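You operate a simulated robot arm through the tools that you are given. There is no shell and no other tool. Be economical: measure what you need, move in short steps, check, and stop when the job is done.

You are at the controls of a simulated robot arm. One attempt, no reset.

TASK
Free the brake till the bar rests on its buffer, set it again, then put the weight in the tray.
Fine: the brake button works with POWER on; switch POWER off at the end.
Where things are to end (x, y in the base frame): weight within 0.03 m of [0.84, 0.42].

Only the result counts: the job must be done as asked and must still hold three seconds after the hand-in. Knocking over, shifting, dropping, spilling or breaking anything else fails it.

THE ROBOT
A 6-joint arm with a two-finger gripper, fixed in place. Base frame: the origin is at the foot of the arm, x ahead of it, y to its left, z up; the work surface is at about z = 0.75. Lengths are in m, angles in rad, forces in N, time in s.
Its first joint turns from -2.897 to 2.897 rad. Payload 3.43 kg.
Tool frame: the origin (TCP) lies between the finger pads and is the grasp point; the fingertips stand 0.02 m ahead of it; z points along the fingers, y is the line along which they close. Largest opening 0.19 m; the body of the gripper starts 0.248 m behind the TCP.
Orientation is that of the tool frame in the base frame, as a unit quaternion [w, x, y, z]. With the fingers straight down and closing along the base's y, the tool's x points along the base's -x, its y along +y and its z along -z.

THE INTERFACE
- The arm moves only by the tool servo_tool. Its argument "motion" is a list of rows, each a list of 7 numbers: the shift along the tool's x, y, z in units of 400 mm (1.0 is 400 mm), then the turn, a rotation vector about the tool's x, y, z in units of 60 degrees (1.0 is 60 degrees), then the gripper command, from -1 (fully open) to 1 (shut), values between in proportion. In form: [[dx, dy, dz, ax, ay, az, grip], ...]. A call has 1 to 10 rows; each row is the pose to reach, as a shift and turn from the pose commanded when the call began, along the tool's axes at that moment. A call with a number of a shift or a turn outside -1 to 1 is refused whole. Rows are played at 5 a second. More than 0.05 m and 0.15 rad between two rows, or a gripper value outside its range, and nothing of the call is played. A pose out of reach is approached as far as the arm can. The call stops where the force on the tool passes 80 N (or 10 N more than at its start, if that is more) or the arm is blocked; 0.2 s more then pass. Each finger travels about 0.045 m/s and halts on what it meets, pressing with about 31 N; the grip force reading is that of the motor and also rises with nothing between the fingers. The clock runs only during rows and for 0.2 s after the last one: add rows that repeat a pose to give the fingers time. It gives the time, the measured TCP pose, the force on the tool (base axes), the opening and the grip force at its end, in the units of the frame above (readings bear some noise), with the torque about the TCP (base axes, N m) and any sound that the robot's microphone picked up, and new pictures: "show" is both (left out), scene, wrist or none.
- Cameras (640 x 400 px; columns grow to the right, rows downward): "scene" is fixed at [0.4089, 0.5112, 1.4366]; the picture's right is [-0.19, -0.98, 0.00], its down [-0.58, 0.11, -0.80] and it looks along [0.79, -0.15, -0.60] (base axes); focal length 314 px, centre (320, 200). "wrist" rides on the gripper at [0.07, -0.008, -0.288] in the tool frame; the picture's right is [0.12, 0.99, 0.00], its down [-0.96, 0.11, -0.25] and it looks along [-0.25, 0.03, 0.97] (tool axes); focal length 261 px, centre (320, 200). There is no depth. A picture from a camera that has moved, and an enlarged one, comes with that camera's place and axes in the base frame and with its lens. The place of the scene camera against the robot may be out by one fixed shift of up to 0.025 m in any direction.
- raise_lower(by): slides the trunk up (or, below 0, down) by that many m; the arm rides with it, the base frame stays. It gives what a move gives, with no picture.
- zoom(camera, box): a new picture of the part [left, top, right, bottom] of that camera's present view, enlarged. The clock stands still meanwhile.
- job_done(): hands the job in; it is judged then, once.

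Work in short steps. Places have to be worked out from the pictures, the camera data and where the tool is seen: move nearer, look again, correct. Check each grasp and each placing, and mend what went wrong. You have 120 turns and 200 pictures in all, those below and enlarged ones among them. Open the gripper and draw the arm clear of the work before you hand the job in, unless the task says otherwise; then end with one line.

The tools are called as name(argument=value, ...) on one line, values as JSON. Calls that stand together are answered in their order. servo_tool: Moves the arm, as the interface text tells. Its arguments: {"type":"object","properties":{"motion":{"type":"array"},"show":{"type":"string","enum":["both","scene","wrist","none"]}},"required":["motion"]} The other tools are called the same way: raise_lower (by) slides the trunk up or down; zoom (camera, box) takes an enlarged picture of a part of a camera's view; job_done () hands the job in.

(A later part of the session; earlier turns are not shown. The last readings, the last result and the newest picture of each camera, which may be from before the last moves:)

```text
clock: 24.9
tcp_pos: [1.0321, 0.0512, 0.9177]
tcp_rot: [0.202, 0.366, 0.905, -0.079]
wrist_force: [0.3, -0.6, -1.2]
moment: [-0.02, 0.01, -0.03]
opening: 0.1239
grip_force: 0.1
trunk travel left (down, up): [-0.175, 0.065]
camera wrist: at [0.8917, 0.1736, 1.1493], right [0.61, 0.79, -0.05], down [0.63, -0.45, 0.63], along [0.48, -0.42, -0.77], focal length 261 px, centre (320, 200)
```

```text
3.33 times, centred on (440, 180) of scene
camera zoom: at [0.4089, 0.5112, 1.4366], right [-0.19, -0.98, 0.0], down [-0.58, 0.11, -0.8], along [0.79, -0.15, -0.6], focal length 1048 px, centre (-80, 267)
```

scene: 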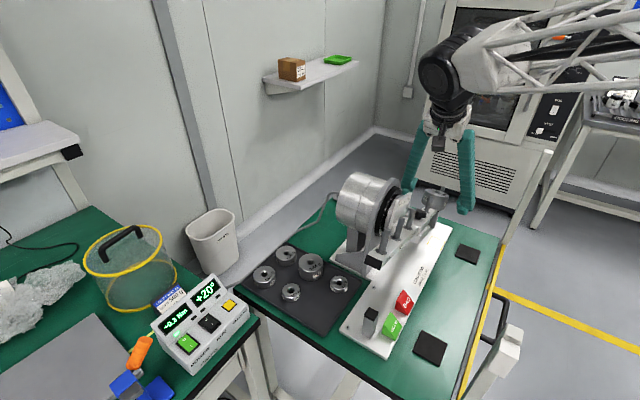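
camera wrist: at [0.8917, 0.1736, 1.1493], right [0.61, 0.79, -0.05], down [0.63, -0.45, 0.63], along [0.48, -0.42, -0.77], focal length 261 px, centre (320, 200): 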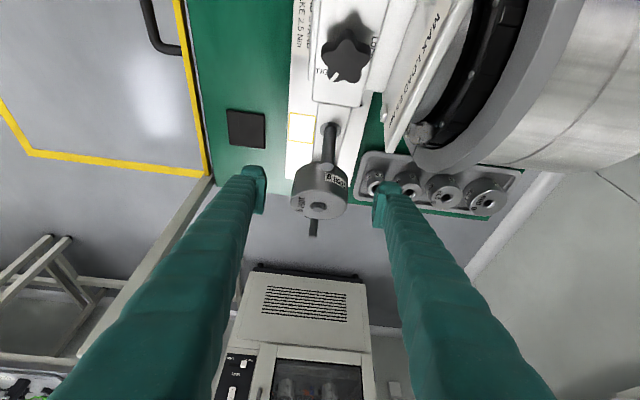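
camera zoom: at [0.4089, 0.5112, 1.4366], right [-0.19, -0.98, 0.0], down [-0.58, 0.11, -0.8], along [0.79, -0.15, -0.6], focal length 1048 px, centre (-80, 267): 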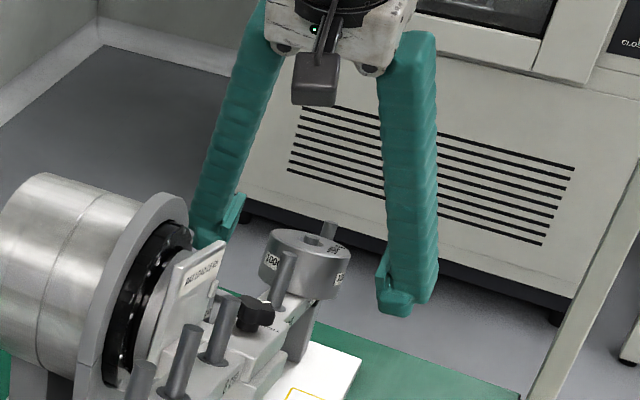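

The TCP projects onto the weight's middle. Closing the fingers.

servo_tool(motion=[[0, 0, 0, 0, 0, 0, 0.1], [0, 0, 0, 0, 0, 0, 0.3], [0, 0, 0, 0, 0, 0, 1], [0, 0, 0, 0, 0, 0, 1], [0, 0, 0, 0, 0, 0, 1], [0, 0, 0, 0, 0, 0, 1], [0, 0, 0, 0, 0, 0, 1]], show="wrist")

zoom(camera="wrist", box=[230, 120, 410, 260])

zoom(camera="scene", box=[360, 120, 520, 240])

```text
clock: 26.5
tcp_pos: [1.0316, 0.0514, 0.9183]
tcp_rot: [0.201, 0.366, 0.905, -0.08]
wrist_force: [-0.3, -1.5, 0.3]
moment: [-0.02, 0.04, 0.0]
opening: 0.0652
grip_force: 31.3
trunk travel left (down, up): [-0.175, 0.065]
camera wrist: at [0.8916, 0.1733, 1.1496], right [0.61, 0.79, -0.05], down [0.63, -0.45, 0.63], along [0.48, -0.42, -0.77], focal length 261 px, centre (320, 200)
```

wrist: 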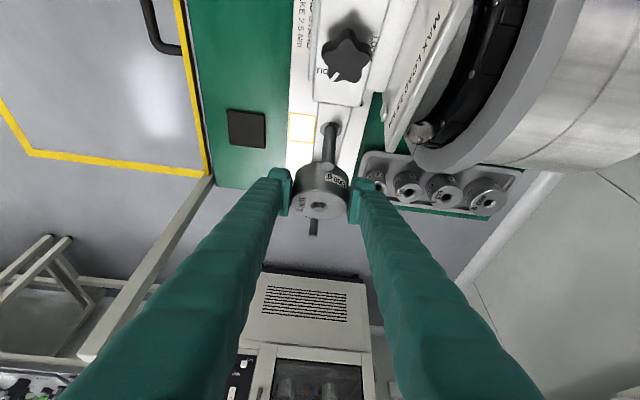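

```text
2.86 times, centred on (320, 190) of wrist
camera zoom: at [0.8916, 0.1733, 1.1496], right [0.61, 0.79, -0.05], down [0.63, -0.45, 0.63], along [0.48, -0.42, -0.77], focal length 745 px, centre (320, 229)
```

zoom: 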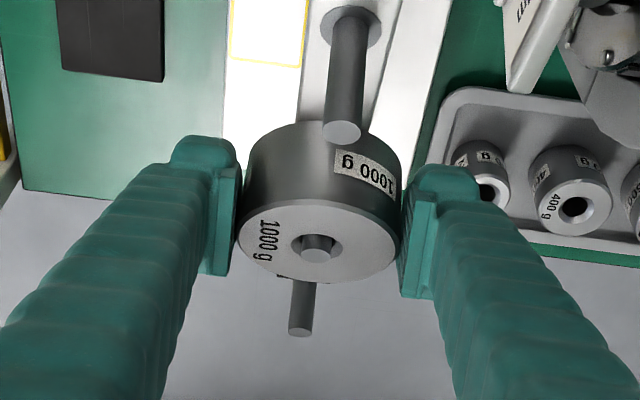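

```text
3.33 times, centred on (440, 180) of scene
camera zoom: at [0.4089, 0.5112, 1.4366], right [-0.19, -0.98, 0.0], down [-0.58, 0.11, -0.8], along [0.79, -0.15, -0.6], focal length 1048 px, centre (-80, 267)
```

zoom: 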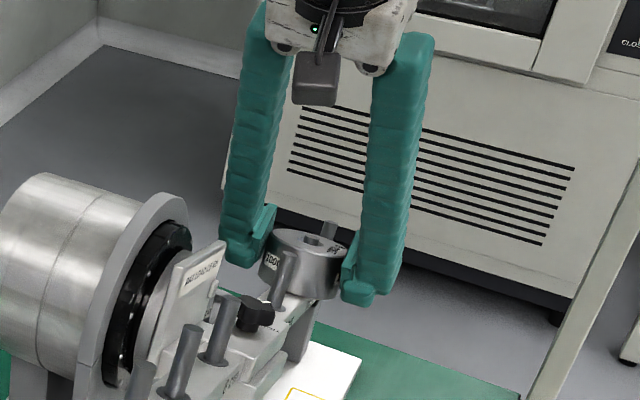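

Firm grasp at opening 0.065. Lifting along the peg axis (tool -x, -z equally), slowly at first.

servo_tool(motion=[[-0.009, 0, -0.009, 0, 0, 0, 1], [-0.018, 0, -0.018, 0, 0, 0, 1], [-0.027, 0, -0.027, 0, 0, 0, 1], [-0.036, 0, -0.036, 0, 0, 0, 1]], show="wrist")

zoom(camera="scene", box=[360, 120, 520, 240])

```text
clock: 27.5
tcp_pos: [1.0364, 0.0463, 0.9363]
tcp_rot: [0.201, 0.367, 0.905, -0.079]
wrist_force: [-1.1, 1.3, -9.4]
moment: [0.02, 0.02, 0.05]
opening: 0.0649
grip_force: 30.8
trunk travel left (down, up): [-0.175, 0.065]
camera wrist: at [0.8969, 0.1684, 1.1686], right [0.61, 0.79, -0.05], down [0.63, -0.45, 0.63], along [0.48, -0.42, -0.77], focal length 261 px, centre (320, 200)
```

wrist: 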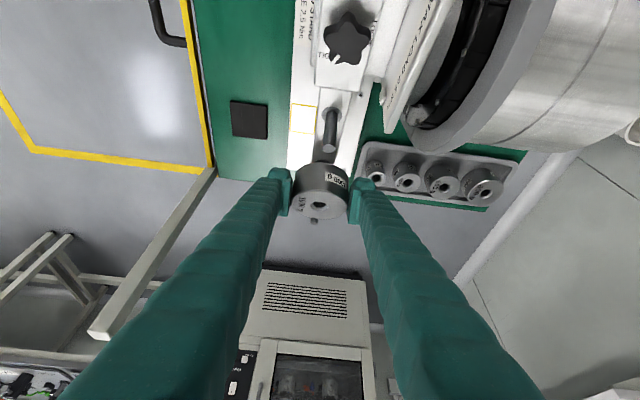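

```text
3.33 times, centred on (440, 180) of scene
camera zoom: at [0.4089, 0.5112, 1.4366], right [-0.19, -0.98, 0.0], down [-0.58, 0.11, -0.8], along [0.79, -0.15, -0.6], focal length 1048 px, centre (-80, 267)
```

zoom: 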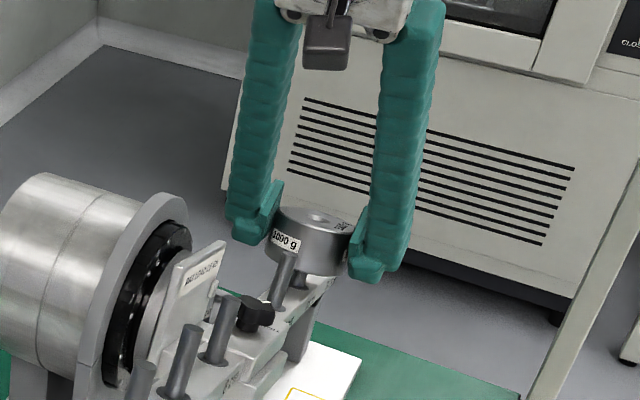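

Carrying the full weight (9.4 N) with no side force. Continuing along the peg until clear, then straight up.

servo_tool(motion=[[-0.018, 0, -0.018, 0, 0, 0, 1], [-0.036, 0, -0.036, 0, 0, 0, 1], [-0.06, 0, -0.06, 0, 0, 0, 1], [-0.09, 0, -0.09, 0, 0, 0, 1], [-0.11, 0, -0.11, 0, 0, 0, 1]], show="wrist")

zoom(camera="scene", box=[360, 120, 520, 240])

```text
clock: 28.7
tcp_pos: [1.0513, 0.0306, 0.9951]
tcp_rot: [0.201, 0.366, 0.905, -0.079]
wrist_force: [0.3, -0.3, -10.4]
moment: [0.03, 0.02, 0.0]
opening: 0.0652
grip_force: 30.6
trunk travel left (down, up): [-0.175, 0.065]
camera wrist: at [0.9124, 0.1535, 1.2268], right [0.61, 0.79, -0.05], down [0.63, -0.45, 0.63], along [0.48, -0.42, -0.77], focal length 261 px, centre (320, 200)
```

wrist: 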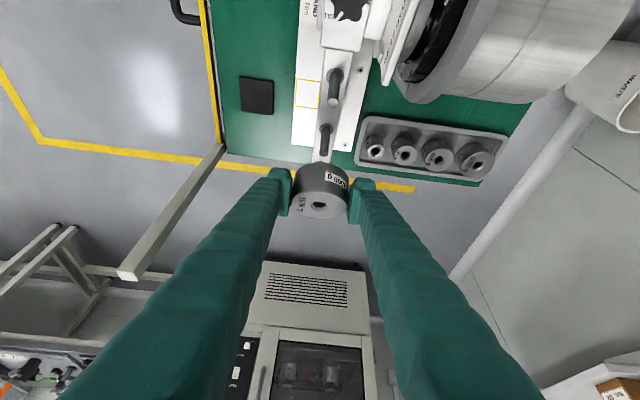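

```text
3.33 times, centred on (440, 180) of scene
camera zoom: at [0.4089, 0.5112, 1.4366], right [-0.19, -0.98, 0.0], down [-0.58, 0.11, -0.8], along [0.79, -0.15, -0.6], focal length 1048 px, centre (-80, 267)
```

zoom: 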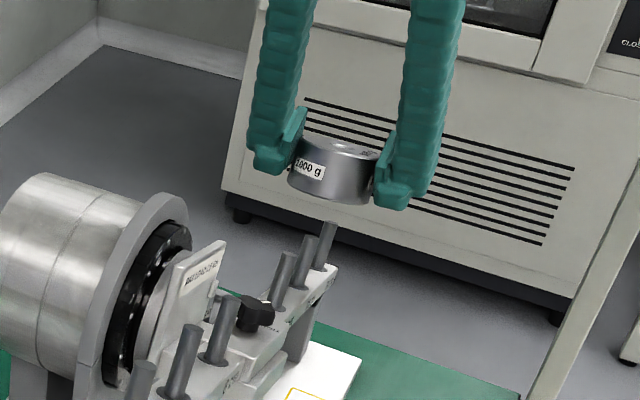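

The weight is clear of the pegs. Raising it straight up, then back toward the robot.

servo_tool(motion=[[-0.05, 0, -0.107, 0, 0, 0, 1], [-0.08, -0.005, -0.21, 0, 0, 0, 1], [-0.05, -0.04, -0.3, 0, 0, 0, 1], [0.0, -0.075, -0.38, 0, 0, 0, 1], [0.06, -0.11, -0.46, 0, 0, 0, 1], [0.13, -0.14, -0.54, 0, 0, 0, 1], [0.2, -0.165, -0.61, 0, 0, 0, 1], [0.256, -0.185, -0.67, 0, 0, 0, 1]], show="none")

```text
clock: 30.5
tcp_pos: [0.8499, 0.1216, 1.1935]
tcp_rot: [0.202, 0.365, 0.905, -0.08]
wrist_force: [0.7, 0.2, -10.0]
moment: [0.0, 0.09, -0.03]
opening: 0.0652
grip_force: 31.4
trunk travel left (down, up): [-0.175, 0.065]
```

Yawing toward the tray (about the vertical) and moving beside it at height for a view.

servo_tool(motion=[[0.0886, 0.0346, -0.0412, -0.0443, 0, -0.0949, 1], [0.1771, 0.0691, -0.0824, -0.0886, 0, -0.1897, 1], [0.2657, 0.1037, -0.1236, -0.1329, 0, -0.2846, 1], [0.3543, 0.1383, -0.1649, -0.1771, 0, -0.3794, 1], [0.4429, 0.1729, -0.2061, -0.2214, 0, -0.4743, 1], [0.5314, 0.2074, -0.2473, -0.2657, 0, -0.5691, 1], [0.62, 0.242, -0.2885, -0.31, 0, -0.664, 1], [0.62, 0.242, -0.2885, -0.31, 0, -0.664, 1]])

zoom(camera="wrist", box=[240, 40, 440, 220])

```text
clock: 32.3
tcp_pos: [0.7208, 0.3806, 1.194]
tcp_rot: [0.219, 0.0, 0.976, 0.002]
wrist_force: [-0.3, -0.3, -10.1]
moment: [0.01, 0.01, 0.03]
opening: 0.0651
grip_force: 30.5
trunk travel left (down, up): [-0.175, 0.065]
camera wrist: at [0.5352, 0.3719, 1.425], right [-0.11, 0.99, -0.05], down [0.77, 0.12, 0.63], along [0.63, 0.03, -0.77], focal length 261 px, centre (320, 200)
```

scene: 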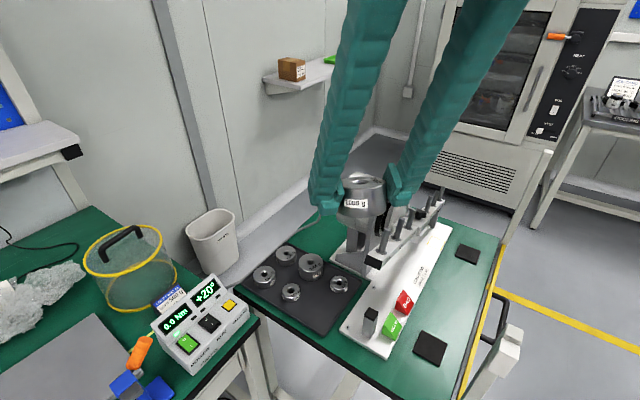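
wrist: 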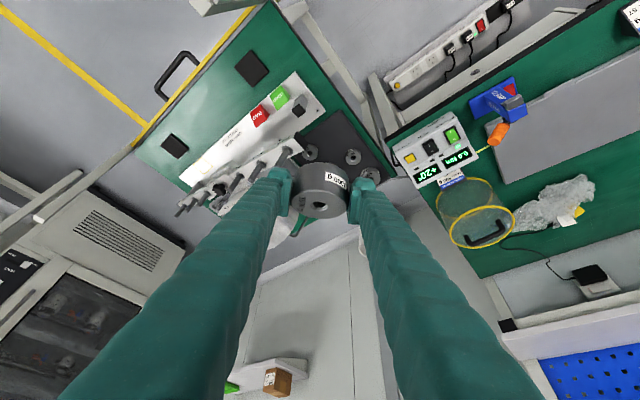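

```text
2.22 times, centred on (340, 130) of wrist
camera zoom: at [0.5352, 0.3719, 1.425], right [-0.11, 0.99, -0.05], down [0.77, 0.12, 0.63], along [0.63, 0.03, -0.77], focal length 579 px, centre (276, 356)
```

zoom: 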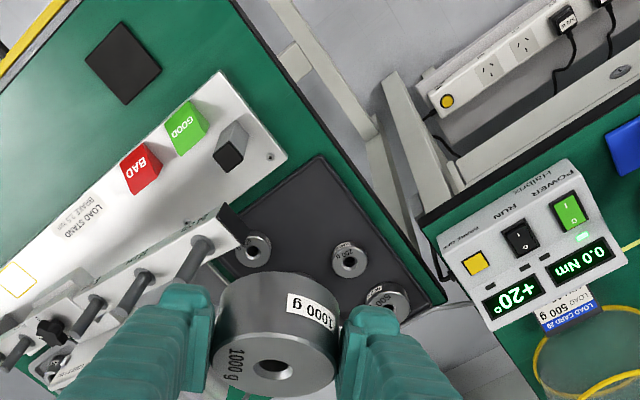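

Next to the tray's small weights there's little room for tilted fingers. So I'll first set the weight on the empty green strip at about (0.83, 0.07), then regrasp it vertically and higher. Moving there at height.

servo_tool(motion=[[-0.031, -0.097, 0.0145, 0, 0, 0, 1], [-0.062, -0.194, 0.029, 0, 0, 0, 1], [-0.093, -0.29, 0.0435, 0, 0, 0, 1], [-0.1245, -0.3875, 0.058, 0, 0, 0, 1], [-0.156, -0.485, 0.0725, 0, 0, 0, 1], [-0.187, -0.58, 0.087, 0, 0, 0, 1], [-0.218, -0.68, 0.1, 0, 0, 0, 1], [-0.249, -0.775, 0.116, 0, 0, 0, 1], [-0.249, -0.775, 0.116, 0, -0.117, 0, 1]])

```text
clock: 34.3
tcp_pos: [0.8332, 0.0697, 1.1929]
tcp_rot: [0.277, 0.0, 0.961, 0.002]
wrist_force: [1.4, -0.2, -12.0]
moment: [-0.03, 0.17, -0.02]
opening: 0.0648
grip_force: 30.9
trunk travel left (down, up): [-0.175, 0.065]
camera wrist: at [0.6198, 0.0605, 1.3996], right [-0.1, 0.99, -0.06], down [0.68, 0.11, 0.72], along [0.72, 0.03, -0.69], focal length 261 px, centre (320, 200)
```

scene: 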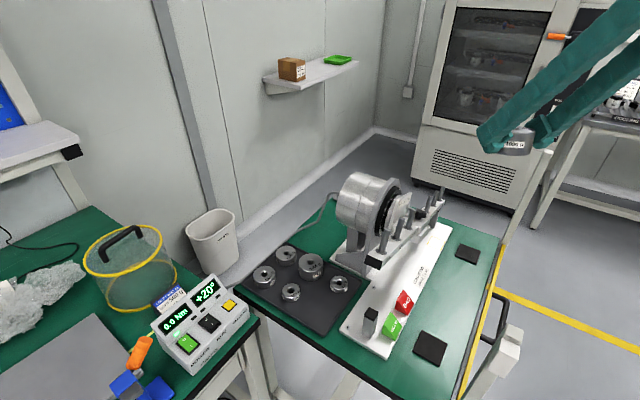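
wrist: 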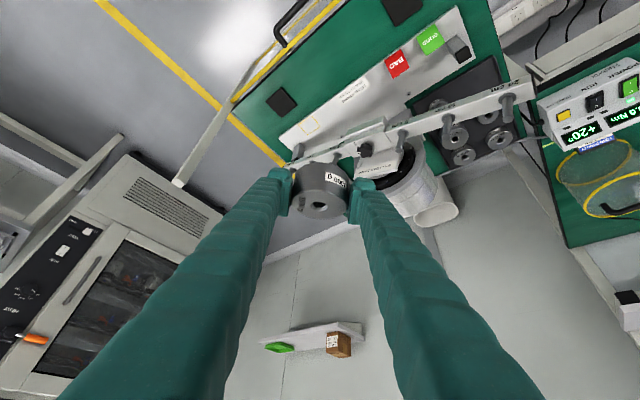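

The strip is free. Descending vertically to about 5 cm above the bench.

servo_tool(motion=[[0.064, -0.003, 0.094, 0, 0, 0, 1], [0.1275, -0.006, 0.188, 0, 0, 0, 1], [0.191, -0.01, 0.282, 0, 0, 0, 1], [0.255, -0.0125, 0.376, 0, 0, 0, 1], [0.319, -0.016, 0.47, 0, 0, 0, 1], [0.3825, -0.02, 0.5635, 0, 0, 0, 1], [0.446, -0.022, 0.6575, 0, 0, 0, 1], [0.51, -0.025, 0.7515, 0, 0, 0, 1], [0.51, -0.025, 0.7515, 0, 0, 0, 1]])

zoom(camera="scene", box=[380, 200, 520, 360])

```text
clock: 36.3
tcp_pos: [0.8185, 0.0598, 0.8293]
tcp_rot: [0.277, -0.001, 0.961, 0.002]
wrist_force: [-0.1, -0.5, -9.5]
moment: [-0.02, 0.03, 0.03]
opening: 0.0649
grip_force: 31.2
trunk travel left (down, up): [-0.175, 0.065]
camera wrist: at [0.6065, 0.0507, 1.0361], right [-0.1, 0.99, -0.06], down [0.68, 0.11, 0.72], along [0.72, 0.03, -0.69], focal length 261 px, centre (320, 200)
```

scene: 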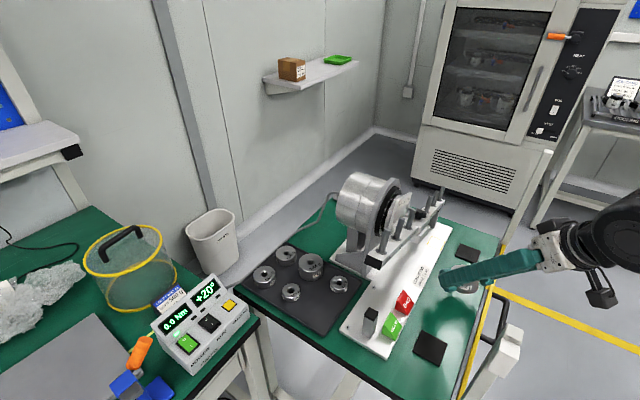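
wrist: 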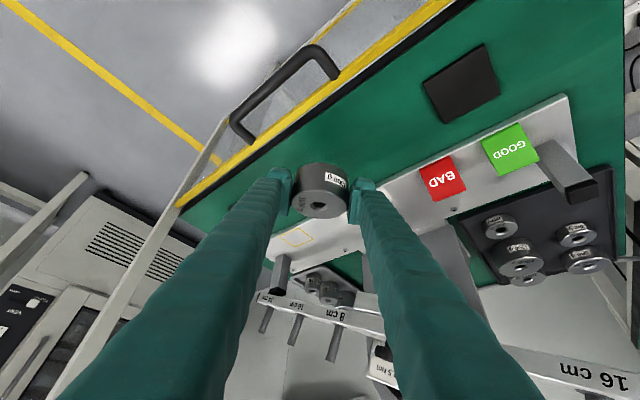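

```text
2.50 times, centred on (450, 280) of scene
camera zoom: at [0.4089, 0.5112, 1.4366], right [-0.19, -0.98, 0.0], down [-0.58, 0.11, -0.8], along [0.79, -0.15, -0.6], focal length 786 px, centre (-5, 0)
```

zoom: 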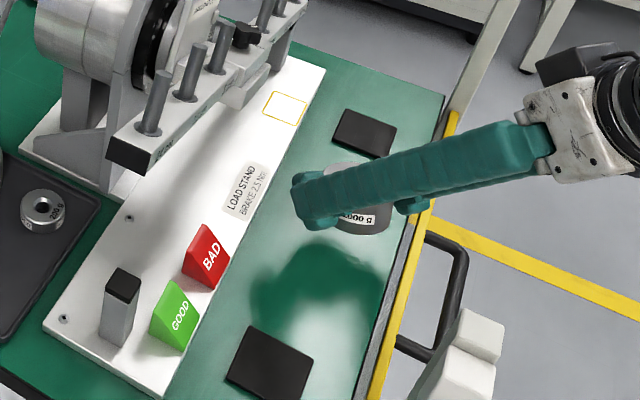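

Continuing down in 4–5 mm steps toward contact.

servo_tool(motion=[[0.0133, 0, 0.0212, 0, 0, 0, 1], [0.0266, 0, 0.0424, 0, 0, 0, 1], [0.04, 0, 0.0636, 0, 0, 0, 1], [0.0466, 0, 0.0742, 0, 0, 0, 1]], show="wrist")

zoom(camera="scene", box=[420, 230, 500, 310])

```text
clock: 37.3
tcp_pos: [0.8192, 0.0602, 0.7952]
tcp_rot: [0.277, 0.0, 0.961, 0.001]
wrist_force: [0.1, -0.5, -9.4]
moment: [0.02, 0.07, 0.01]
opening: 0.0652
grip_force: 30.9
trunk travel left (down, up): [-0.175, 0.065]
camera wrist: at [0.6066, 0.0517, 1.0021], right [-0.1, 0.99, -0.06], down [0.68, 0.11, 0.72], along [0.72, 0.03, -0.69], focal length 261 px, centre (320, 200)
```

wrist: 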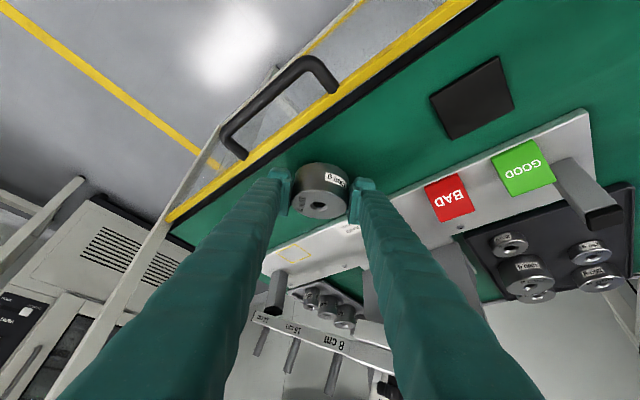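

```text
5.00 times, centred on (460, 270) of scene
camera zoom: at [0.4089, 0.5112, 1.4366], right [-0.19, -0.98, 0.0], down [-0.58, 0.11, -0.8], along [0.79, -0.15, -0.6], focal length 1572 px, centre (-380, -150)
```

zoom: 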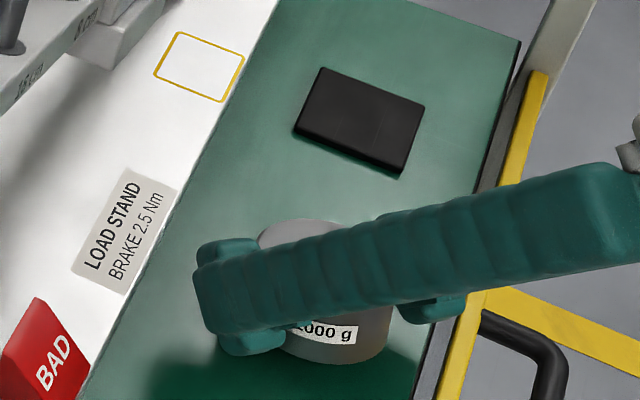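

servo_tool(motion=[[0.004, 0, 0.0064, 0, 0, 0, 1], [0.008, 0, 0.0127, 0, 0, 0, 1], [0.012, 0, 0.019, 0, 0, 0, 1]], show="none")

```text
clock: 38.1
tcp_pos: [0.8197, 0.0598, 0.7898]
tcp_rot: [0.278, 0.0, 0.961, 0.001]
wrist_force: [-7.1, -0.1, 18.5]
moment: [-0.03, -0.55, 0.03]
opening: 0.0653
grip_force: 31.4
trunk travel left (down, up): [-0.175, 0.065]
```

The weight's far lower edge touches (28 N at about 27 mm ahead of the TCP). Pressing a little further to see whether it pivots level in the grip.

servo_tool(motion=[[0.002, 0, 0.0032, 0, 0, 0, 1], [0.004, 0, 0.0064, 0, 0, 0, 1], [0.0053, 0, 0.0085, 0, 0, 0, 1]], show="wrist")

zoom(camera="wrist", box=[260, 140, 380, 240])

zoom(camera="scene", box=[420, 230, 500, 310])

```text
clock: 38.9
tcp_pos: [0.8174, 0.0615, 0.7827]
tcp_rot: [0.278, -0.001, 0.961, 0.002]
wrist_force: [-8.6, 1.3, 16.3]
moment: [-0.01, -0.54, 0.05]
opening: 0.0652
grip_force: 30.6
trunk travel left (down, up): [-0.175, 0.065]
camera wrist: at [0.6056, 0.0522, 0.9901], right [-0.1, 0.99, -0.06], down [0.68, 0.11, 0.72], along [0.72, 0.03, -0.69], focal length 261 px, centre (320, 200)
```

wrist: 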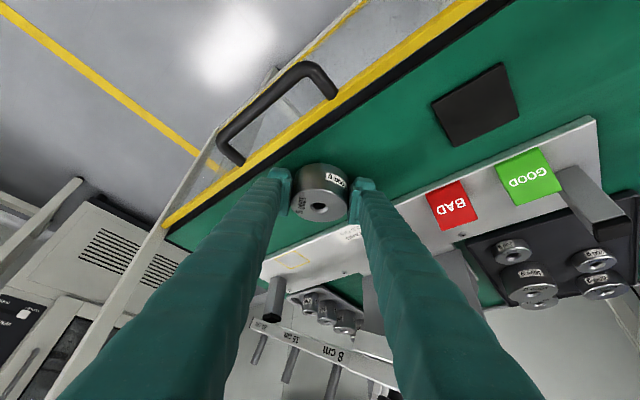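

```text
4.00 times, centred on (320, 190) of wrist
camera zoom: at [0.6056, 0.0522, 0.9901], right [-0.1, 0.99, -0.06], down [0.68, 0.11, 0.72], along [0.72, 0.03, -0.69], focal length 1043 px, centre (320, 240)
```

zoom: 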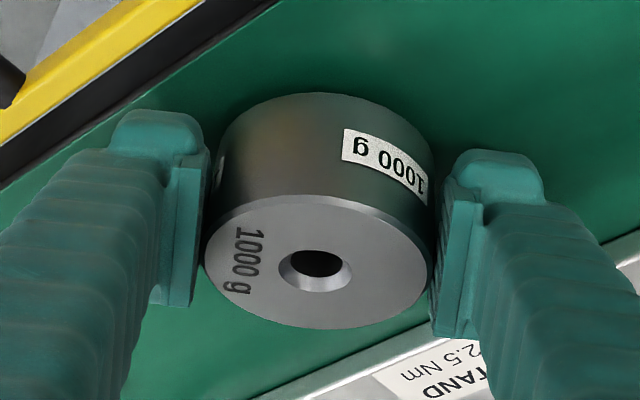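

```text
5.00 times, centred on (460, 270) of scene
camera zoom: at [0.4089, 0.5112, 1.4366], right [-0.19, -0.98, 0.0], down [-0.58, 0.11, -0.8], along [0.79, -0.15, -0.6], focal length 1572 px, centre (-380, -150)
```

zoom: 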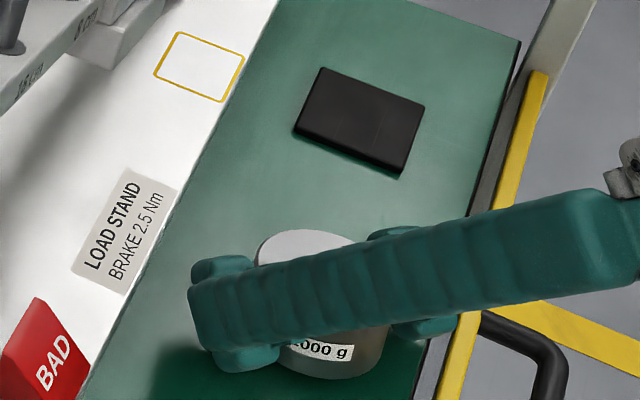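

The weight is pivoting nearly level (about 6° left). Pressing 2 mm more and then opening moderately.

servo_tool(motion=[[0.0013, 0, 0.0021, 0, 0, 0, 1], [0.0027, 0, 0.0042, 0, 0, 0, 1]], show="none")

servo_tool(motion=[[0, 0, 0, 0, 0, 0, 0.25], [0, 0, 0, 0, 0, 0, 0.1], [0, 0, 0, 0, 0, 0, 0.1], [0, 0, 0, 0, 0, 0, 0.1]])

zoom(camera="wrist", box=[260, 140, 380, 240])

```text
clock: 39.5
tcp_pos: [0.8172, 0.0612, 0.7815]
tcp_rot: [0.279, 0.001, 0.96, 0.001]
wrist_force: [-8.4, 1.0, 15.5]
moment: [0.01, -0.57, 0.03]
opening: 0.0651
grip_force: 30.9
trunk travel left (down, up): [-0.175, 0.065]
```

```text
clock: 40.5
tcp_pos: [0.8183, 0.0609, 0.7808]
tcp_rot: [0.278, -0.001, 0.961, 0.002]
wrist_force: [-0.2, 0.8, -0.2]
moment: [0.01, -0.01, -0.03]
opening: 0.0854
grip_force: 0.1
trunk travel left (down, up): [-0.175, 0.065]
camera wrist: at [0.6062, 0.0523, 0.9877], right [-0.1, 0.99, -0.06], down [0.68, 0.11, 0.72], along [0.72, 0.03, -0.69], focal length 261 px, centre (320, 200)
```

scene: 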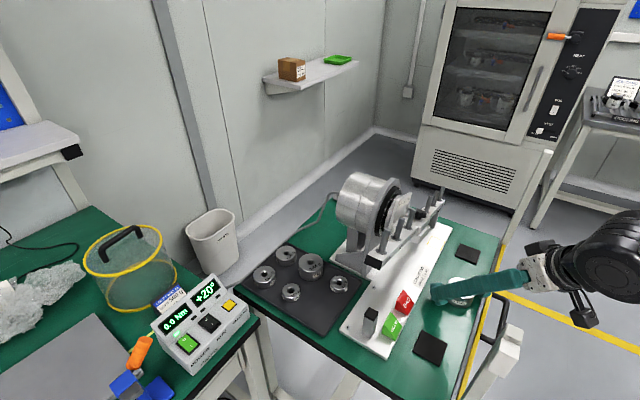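
wrist: 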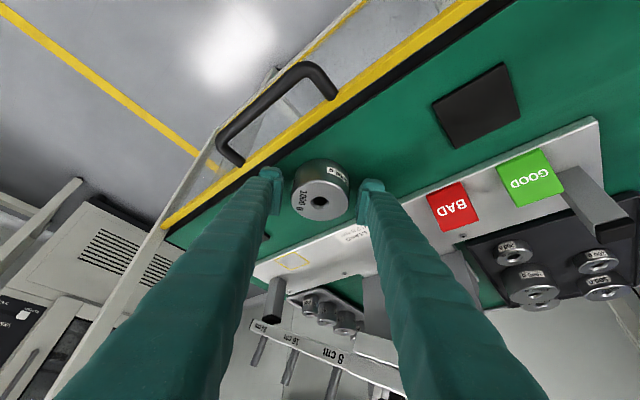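

```text
4.00 times, centred on (320, 190) of wrist
camera zoom: at [0.6062, 0.0523, 0.9877], right [-0.1, 0.99, -0.06], down [0.68, 0.11, 0.72], along [0.72, 0.03, -0.69], focal length 1043 px, centre (320, 240)
```

zoom: 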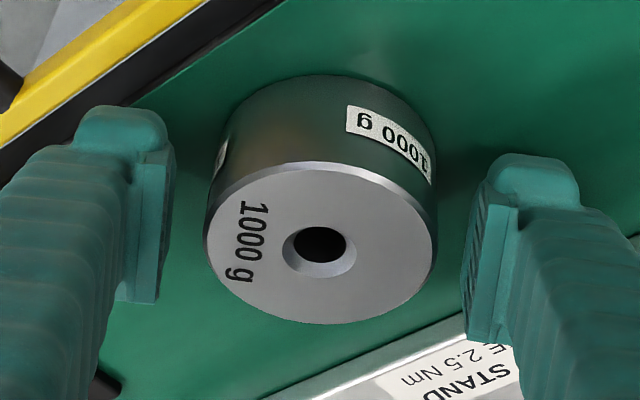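

The weight stands flat on the bench. Rising straight up and turning the tool vertical for a proper regrasp.

servo_tool(motion=[[-0.05, 0, -0.08, 0, 0, 0, 0.1], [-0.11, 0, -0.175, 0, 0, 0, 0.1], [-0.173, 0, -0.2756, 0, 0, 0, 0.1], [-0.2, 0, -0.318, 0, 0.11, 0, -0.1], [-0.2, 0, -0.318, 0, 0.22, 0, -0.3], [-0.2, 0, -0.318, 0, 0.33, 0, -0.3], [-0.2, 0, -0.318, 0, 0.44, 0, -0.3], [-0.2, 0, -0.318, 0, 0.537, 0, -0.3], [-0.2, 0, -0.318, 0, 0.537, 0, -0.3]])

zoom(camera="wrist", box=[260, 140, 380, 240])

```text
clock: 42.5
tcp_pos: [0.8184, 0.0609, 0.9311]
tcp_rot: [-0.001, 0.0, 1.0, 0.001]
wrist_force: [-0.1, 0.3, 0.1]
moment: [-0.01, 0.04, -0.01]
opening: 0.1234
grip_force: 0.1
trunk travel left (down, up): [-0.175, 0.065]
camera wrist: at [0.7489, 0.052, 1.2197], right [-0.12, 0.99, 0.0], down [0.96, 0.12, 0.25], along [0.24, 0.03, -0.97], focal length 261 px, centre (320, 200)
```

scene: 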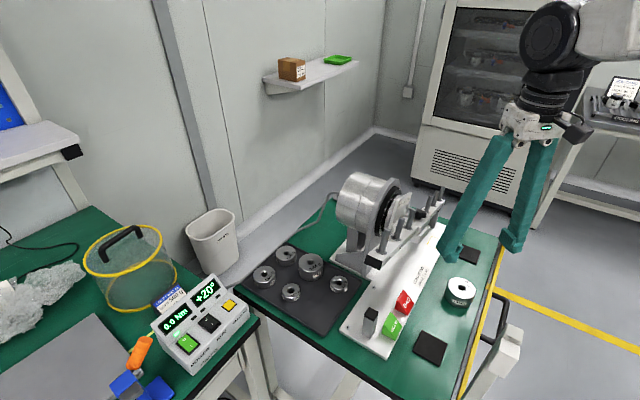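
wrist: 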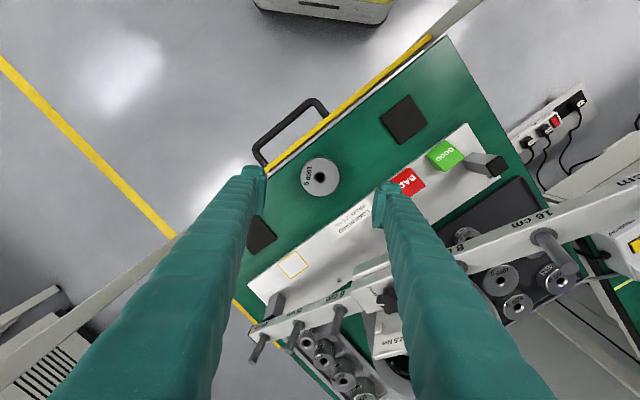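

```text
4.00 times, centred on (320, 190) of wrist
camera zoom: at [0.7489, 0.052, 1.2197], right [-0.12, 0.99, 0.0], down [0.96, 0.12, 0.25], along [0.24, 0.03, -0.97], focal length 1043 px, centre (320, 240)
```

zoom: 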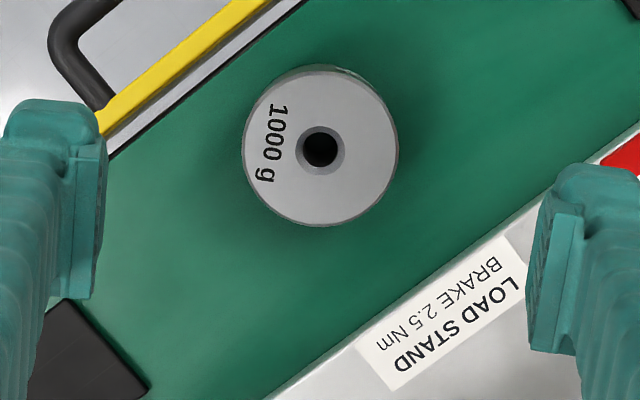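

The weight is centred under the TCP at (0.817, 0.0605). Descending vertically with a 0.095 opening to z = 0.785 and closing.

servo_tool(motion=[[0, 0, 0.09, 0, 0, 0, 0], [0, 0, 0.18, 0, 0, 0, 0], [0, 0, 0.27, 0, 0, 0, 0], [0, 0, 0.33, 0, 0, 0, 0], [0, 0, 0.365, 0, 0, 0, 0], [0, 0, 0.365, 0, 0, 0, 0]], show="wrist")

```text
clock: 43.9
tcp_pos: [0.8184, 0.0606, 0.7863]
tcp_rot: [0.0, -0.001, 1.0, 0.002]
wrist_force: [-0.4, 0.3, 0.3]
moment: [-0.01, -0.02, 0.02]
opening: 0.0949
grip_force: 0.1
trunk travel left (down, up): [-0.175, 0.065]
camera wrist: at [0.7486, 0.0521, 1.0734], right [-0.12, 0.99, 0.0], down [0.96, 0.12, 0.25], along [0.25, 0.03, -0.97], focal length 261 px, centre (320, 200)
```

wrist: 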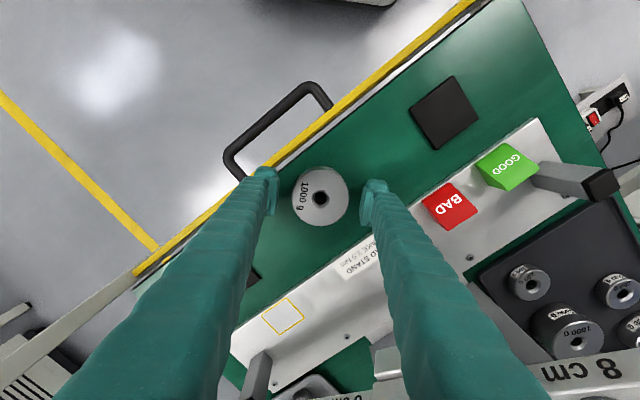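

Aligned. Lowering 4 mm and closing.

servo_tool(motion=[[0, 0, 0.01, 0, 0, 0, 0], [0, 0, 0.01, 0, 0, 0, 0.3], [0, 0, 0.01, 0, 0, 0, 1], [0, 0, 0.01, 0, 0, 0, 1], [0, 0, 0.01, 0, 0, 0, 1], [0, 0, 0.01, 0, 0, 0, 1]], show="none")

servo_tool(motion=[[0, 0, -0.03, 0, 0, 0, 1], [0, 0, -0.08, 0, 0, 0, 1], [0, 0, -0.17, 0, 0, 0, 1], [0, 0, -0.27, 0, 0, 0, 1]])

```text
clock: 45.3
tcp_pos: [0.8173, 0.0622, 0.7812]
tcp_rot: [0.0, -0.001, 1.0, 0.001]
wrist_force: [-1.2, 4.1, -0.4]
moment: [-0.03, -0.01, 0.06]
opening: 0.0652
grip_force: 31.5
trunk travel left (down, up): [-0.175, 0.065]
```

```text
clock: 46.3
tcp_pos: [0.8194, 0.0607, 0.8877]
tcp_rot: [-0.002, -0.001, 1.0, 0.001]
wrist_force: [-0.1, 1.2, -10.5]
moment: [0.0, 0.06, -0.01]
opening: 0.065
grip_force: 31.2
trunk travel left (down, up): [-0.175, 0.065]
camera wrist: at [0.7498, 0.0519, 1.1767], right [-0.12, 0.99, 0.0], down [0.96, 0.12, 0.25], along [0.24, 0.03, -0.97], focal length 261 px, centre (320, 200)
```

scene: 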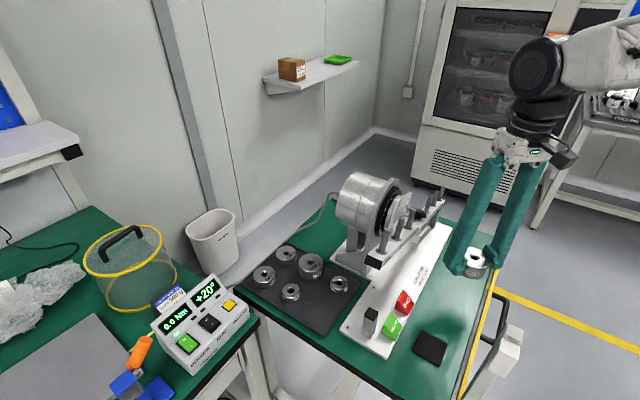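
wrist: 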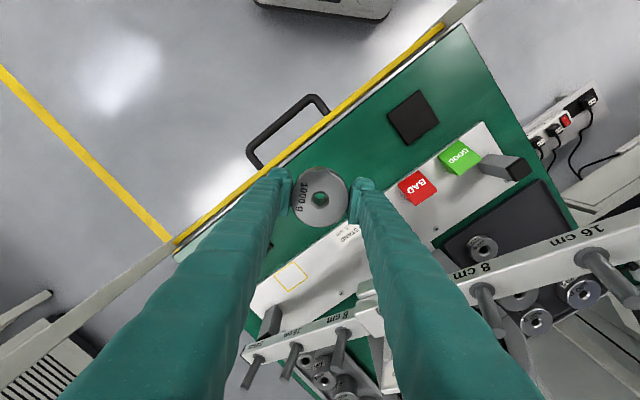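

Held well. Raising to z≈1.2 while retreating slightly.

servo_tool(motion=[[0, 0, -0.11, 0, 0, 0, 1], [0, 0, -0.22, 0, 0, 0, 1], [0.02, 0, -0.33, 0, 0, -0.1, 1], [0.05, 0, -0.44, 0, 0, -0.2, 1], [0.09, 0, -0.55, 0, 0, -0.3, 1], [0.13, 0, -0.66, 0, 0, -0.4, 1], [0.17, 0, -0.78, 0, 0, -0.5, 1]], show="none")

```text
refused: row 7 steps farther than a row can; nothing moved
```

servo_tool(motion=[[0, 0, -0.1, 0, 0, 0, 1], [0, 0, -0.2, 0, 0, 0, 1], [0.02, 0, -0.3, 0, 0, -0.08, 1], [0.05, 0, -0.4, 0, 0, -0.16, 1], [0.08, 0, -0.5, 0, 0, -0.25, 1], [0.11, 0, -0.6, 0, 0, -0.33, 1], [0.14, 0, -0.69, 0, 0, -0.42, 1], [0.17, 0, -0.78, 0, 0, -0.5, 1]], show="none")

```text
clock: 48.1
tcp_pos: [0.7509, 0.059, 1.2012]
tcp_rot: [0.0, -0.261, 0.965, 0.002]
wrist_force: [0.5, 0.5, -10.3]
moment: [-0.04, 0.08, 0.0]
opening: 0.065
grip_force: 31.7
trunk travel left (down, up): [-0.175, 0.065]
```

servo_tool(motion=[[-0.0723, 0.0731, 0, 0, 0, -0.0926, 1], [-0.1447, 0.1461, 0, 0, 0, -0.1851, 1], [-0.217, 0.2192, 0, 0, 0, -0.2777, 1], [-0.2893, 0.2922, 0, 0, 0, -0.3702, 1], [-0.3617, 0.3653, 0, 0, 0, -0.4628, 1], [-0.434, 0.4383, 0, 0, 0, -0.5553, 1], [-0.5063, 0.5114, 0, 0, 0, -0.6479, 1], [-0.5787, 0.5844, 0, 0, 0, -0.7404, 1], [-0.651, 0.6575, 0, 0, 0, -0.833, 1], [-0.651, 0.6575, 0, 0, 0, -0.833, 1]])

zoom(camera="wrist", box=[230, 100, 410, 240])

```text
clock: 50.3
tcp_pos: [0.8446, 0.4193, 1.2]
tcp_rot: [0.003, -0.644, 0.765, 0.001]
wrist_force: [0.7, 0.8, -10.9]
moment: [-0.1, 0.14, 0.0]
opening: 0.0651
grip_force: 31.2
trunk travel left (down, up): [-0.175, 0.065]
camera wrist: at [0.8408, 0.3474, 1.488], right [-1.0, 0.05, 0.0], down [0.05, 0.97, 0.25], along [0.02, 0.25, -0.97], focal length 261 px, centre (320, 200)
```

scene: 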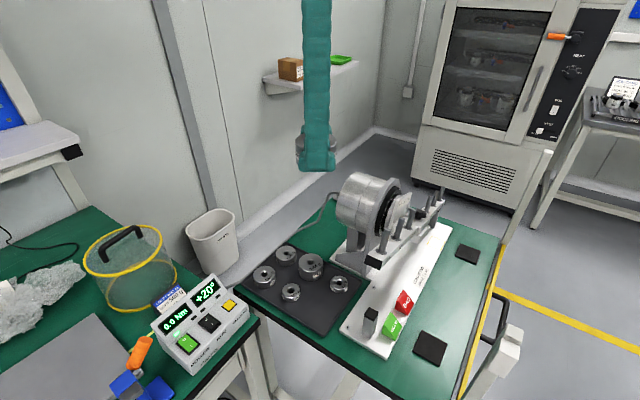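
wrist: 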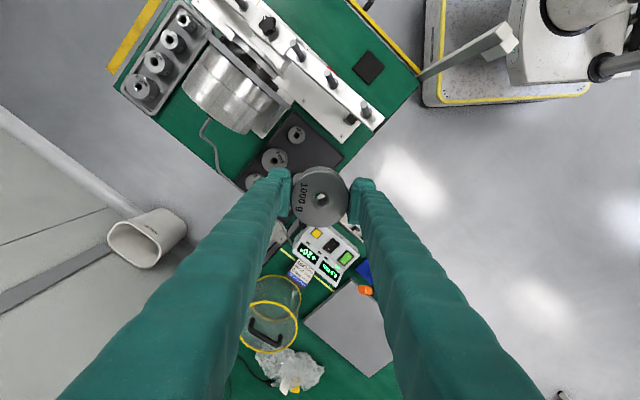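

```text
2.86 times, centred on (320, 170) of wrist
camera zoom: at [0.8408, 0.3474, 1.488], right [-1.0, 0.05, 0.0], down [0.05, 0.97, 0.25], along [0.02, 0.25, -0.97], focal length 745 px, centre (320, 286)
```

zoom: 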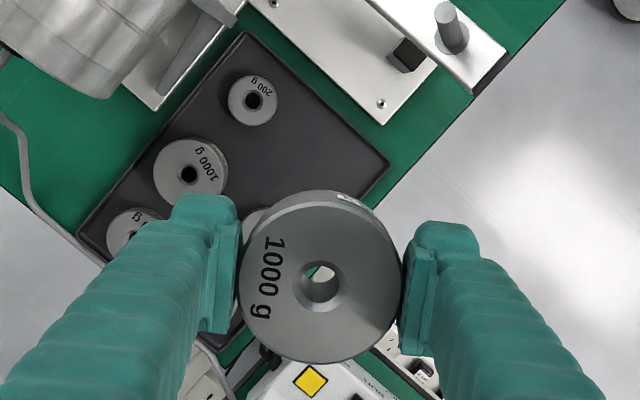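

Above the tray spot at (0.845, 0.419), neighbours clear. The raised near end of the bar is over 4 cm from the gripper. Descending to z≈0.90 to look again.

servo_tool(motion=[[0, 0, 0.11, 0, 0, 0, 1], [0, 0, 0.22, 0, 0, 0, 1], [0, 0, 0.33, 0, 0, 0, 1], [0, 0, 0.44, 0, 0, 0, 1], [0, 0, 0.55, 0, 0, 0, 1], [0, 0, 0.65, 0, 0, 0, 1], [0, 0, 0.75, 0, 0, 0, 1], [0, 0, 0.75, 0, 0, 0, 1]])

zoom(camera="wrist", box=[230, 100, 410, 240])

zoom(camera="scene", box=[240, 200, 400, 340])

```text
clock: 52.1
tcp_pos: [0.8455, 0.4195, 0.9009]
tcp_rot: [0.0, -0.643, 0.766, 0.001]
wrist_force: [-0.4, 0.2, -9.9]
moment: [-0.04, 0.04, 0.02]
opening: 0.0649
grip_force: 31.0
trunk travel left (down, up): [-0.175, 0.065]
camera wrist: at [0.8409, 0.3483, 1.1886], right [-1.0, 0.05, 0.0], down [0.05, 0.97, 0.25], along [0.01, 0.25, -0.97], focal length 261 px, centre (320, 200)
```

scene: 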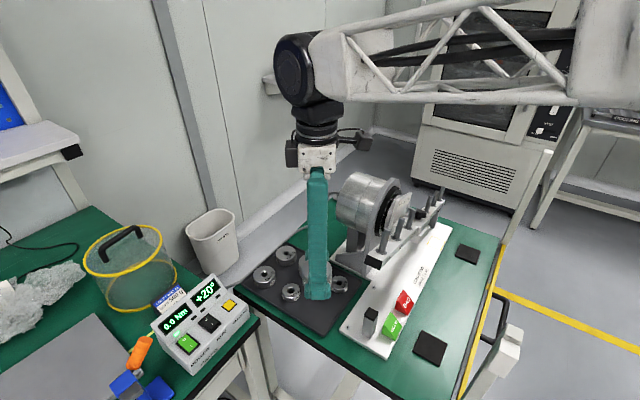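
wrist: 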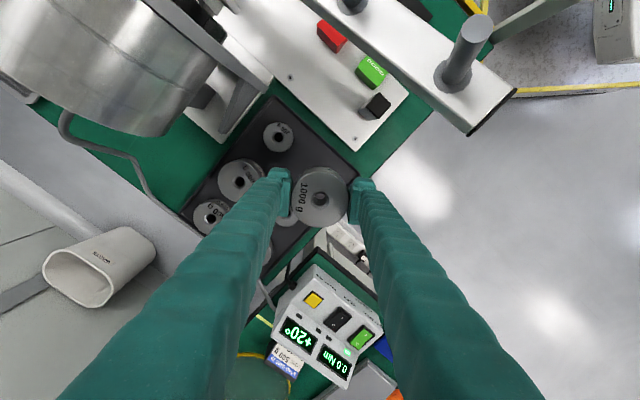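

```text
2.86 times, centred on (320, 170) of wrist
camera zoom: at [0.8409, 0.3483, 1.1886], right [-1.0, 0.05, 0.0], down [0.05, 0.97, 0.25], along [0.01, 0.25, -0.97], focal length 745 px, centre (320, 286)
```

zoom: 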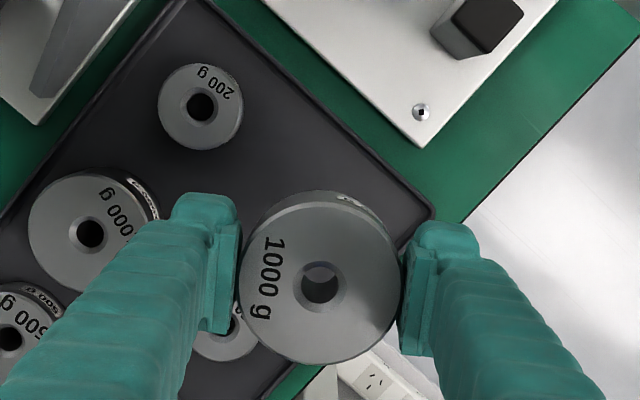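

```text
2.86 times, centred on (320, 270) of scene
camera zoom: at [0.4089, 0.5112, 1.4366], right [-0.19, -0.98, 0.0], down [-0.58, 0.11, -0.8], along [0.79, -0.15, -0.6], focal length 898 px, centre (320, 0)
```

zoom: 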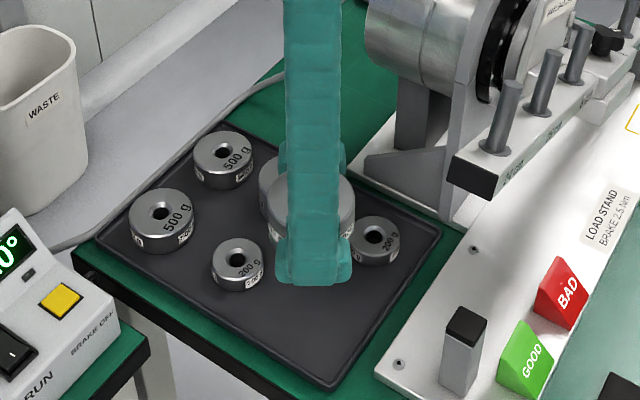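

The tray spot is clear: the neighbouring 200 g weights are at (0.898, 0.471) and (0.903, 0.352), so both fingers have room. Descending to just above the tray floor.

servo_tool(motion=[[0, 0, 0.1, 0, 0, 0, 1], [0, 0, 0.19, 0, 0, 0, 1], [0, 0, 0.25, 0, 0, 0, 1], [0, 0, 0.265, 0, 0, 0, 1], [0, 0, 0.27, 0, 0, 0, 1]], show="none")

servo_tool(motion=[[0, 0, 0.005, 0, 0, 0, 1], [0, 0, 0.01, 0, 0, 0, 1]], show="none")

```text
clock: 53.3
tcp_pos: [0.8445, 0.4197, 0.7924]
tcp_rot: [0.001, -0.643, 0.766, 0.001]
wrist_force: [0.0, -0.1, -9.5]
moment: [0.02, 0.01, 0.02]
opening: 0.065
grip_force: 30.6
trunk travel left (down, up): [-0.175, 0.065]
```

```text
clock: 53.9
tcp_pos: [0.8437, 0.4198, 0.7901]
tcp_rot: [0.001, -0.643, 0.766, 0.0]
wrist_force: [0.0, 0.5, -9.8]
moment: [0.0, -0.02, 0.02]
opening: 0.0651
grip_force: 30.8
trunk travel left (down, up): [-0.175, 0.065]
```

servo_tool(motion=[[0, 0, 0.004, 0, 0, 0, 1], [0, 0, 0.008, 0, 0, 0, 1]], show="none")

servo_tool(motion=[[0, 0, 0.004, 0, 0, 0, 1], [0, 0, 0.006, 0, 0, 0, 1]], show="wrist")

```text
clock: 54.5
tcp_pos: [0.8445, 0.4189, 0.7881]
tcp_rot: [0.001, -0.642, 0.766, 0.001]
wrist_force: [0.0, 0.4, -9.2]
moment: [-0.01, -0.01, 0.02]
opening: 0.0651
grip_force: 31.1
trunk travel left (down, up): [-0.175, 0.065]
```

```text
clock: 55.1
tcp_pos: [0.8459, 0.4189, 0.7869]
tcp_rot: [0.002, -0.643, 0.766, 0.001]
wrist_force: [0.1, 0.4, 13.4]
moment: [-0.59, 0.34, 0.03]
opening: 0.0651
grip_force: 31.4
trunk travel left (down, up): [-0.175, 0.065]
camera wrist: at [0.8404, 0.3477, 1.0747], right [-1.0, 0.05, 0.0], down [0.05, 0.97, 0.25], along [0.02, 0.25, -0.97], focal length 261 px, centre (320, 200)
```

wrist: 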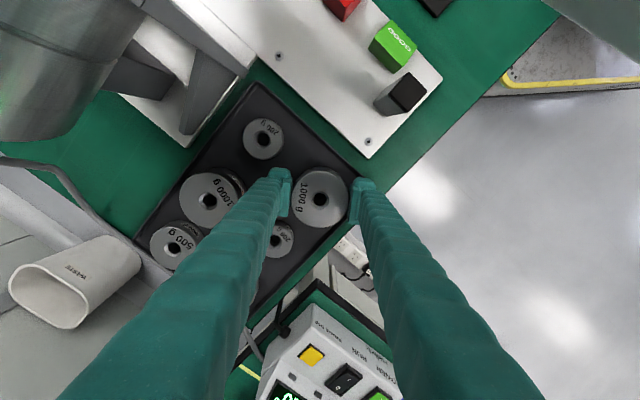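

Contact, but off-centre toward (-0.015, -0.026). Zooming to check for the tray lip.

zoom(camera="wrist", box=[270, 140, 370, 240])

zoom(camera="scene", box=[270, 250, 370, 340])

```text
4.00 times, centred on (320, 190) of wrist
camera zoom: at [0.8404, 0.3477, 1.0747], right [-1.0, 0.05, 0.0], down [0.05, 0.97, 0.25], along [0.02, 0.25, -0.97], focal length 1043 px, centre (320, 240)
```

zoom: 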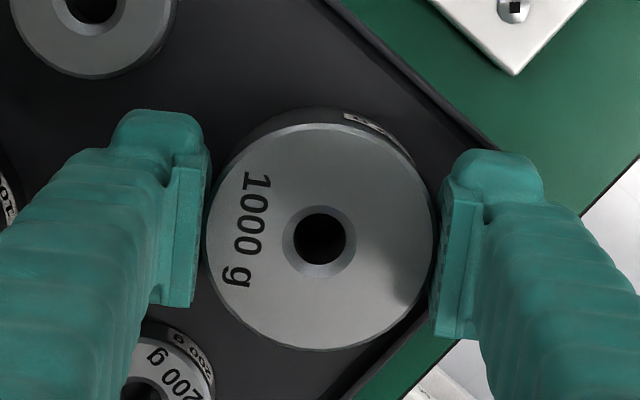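

```text
4.44 times, centred on (320, 295) of scene
camera zoom: at [0.4089, 0.5112, 1.4366], right [-0.19, -0.98, 0.0], down [-0.58, 0.11, -0.8], along [0.79, -0.15, -0.6], focal length 1398 px, centre (320, -222)
```

zoom: 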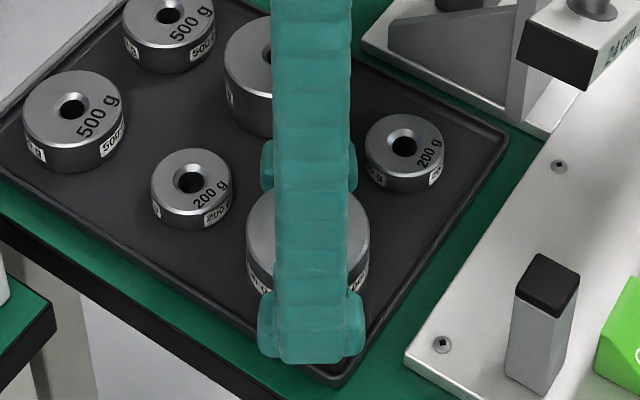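

Both lips are clear of the weight, so the off-centre contact is only a slight tilt in the grip. Releasing with a small opening.

servo_tool(motion=[[0, 0, 0, 0, 0, 0, 0.27], [0, 0, 0, 0, 0, 0, 0.15], [0, 0, 0, 0, 0, 0, 0.1], [0, 0, 0, 0, 0, 0, 0.1]], show="wrist")

zoom(camera="wrist", box=[270, 140, 370, 240])

```text
clock: 56.1
tcp_pos: [0.8434, 0.4195, 0.7845]
tcp_rot: [0.001, -0.643, 0.766, 0.0]
wrist_force: [1.1, 0.1, 0.1]
moment: [0.02, 0.0, 0.0]
opening: 0.0859
grip_force: 0.0
trunk travel left (down, up): [-0.175, 0.065]
camera wrist: at [0.8407, 0.3479, 1.0728], right [-1.0, 0.05, 0.0], down [0.05, 0.97, 0.25], along [0.01, 0.25, -0.97], focal length 261 px, centre (320, 200)
```

wrist: 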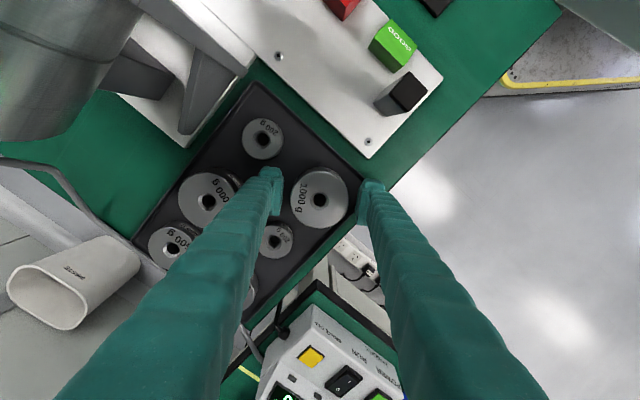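

```text
4.00 times, centred on (320, 190) of wrist
camera zoom: at [0.8407, 0.3479, 1.0728], right [-1.0, 0.05, 0.0], down [0.05, 0.97, 0.25], along [0.01, 0.25, -0.97], focal length 1043 px, centre (320, 240)
```

zoom: 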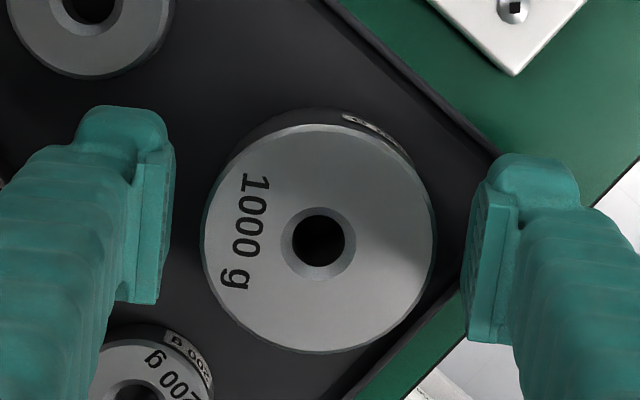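

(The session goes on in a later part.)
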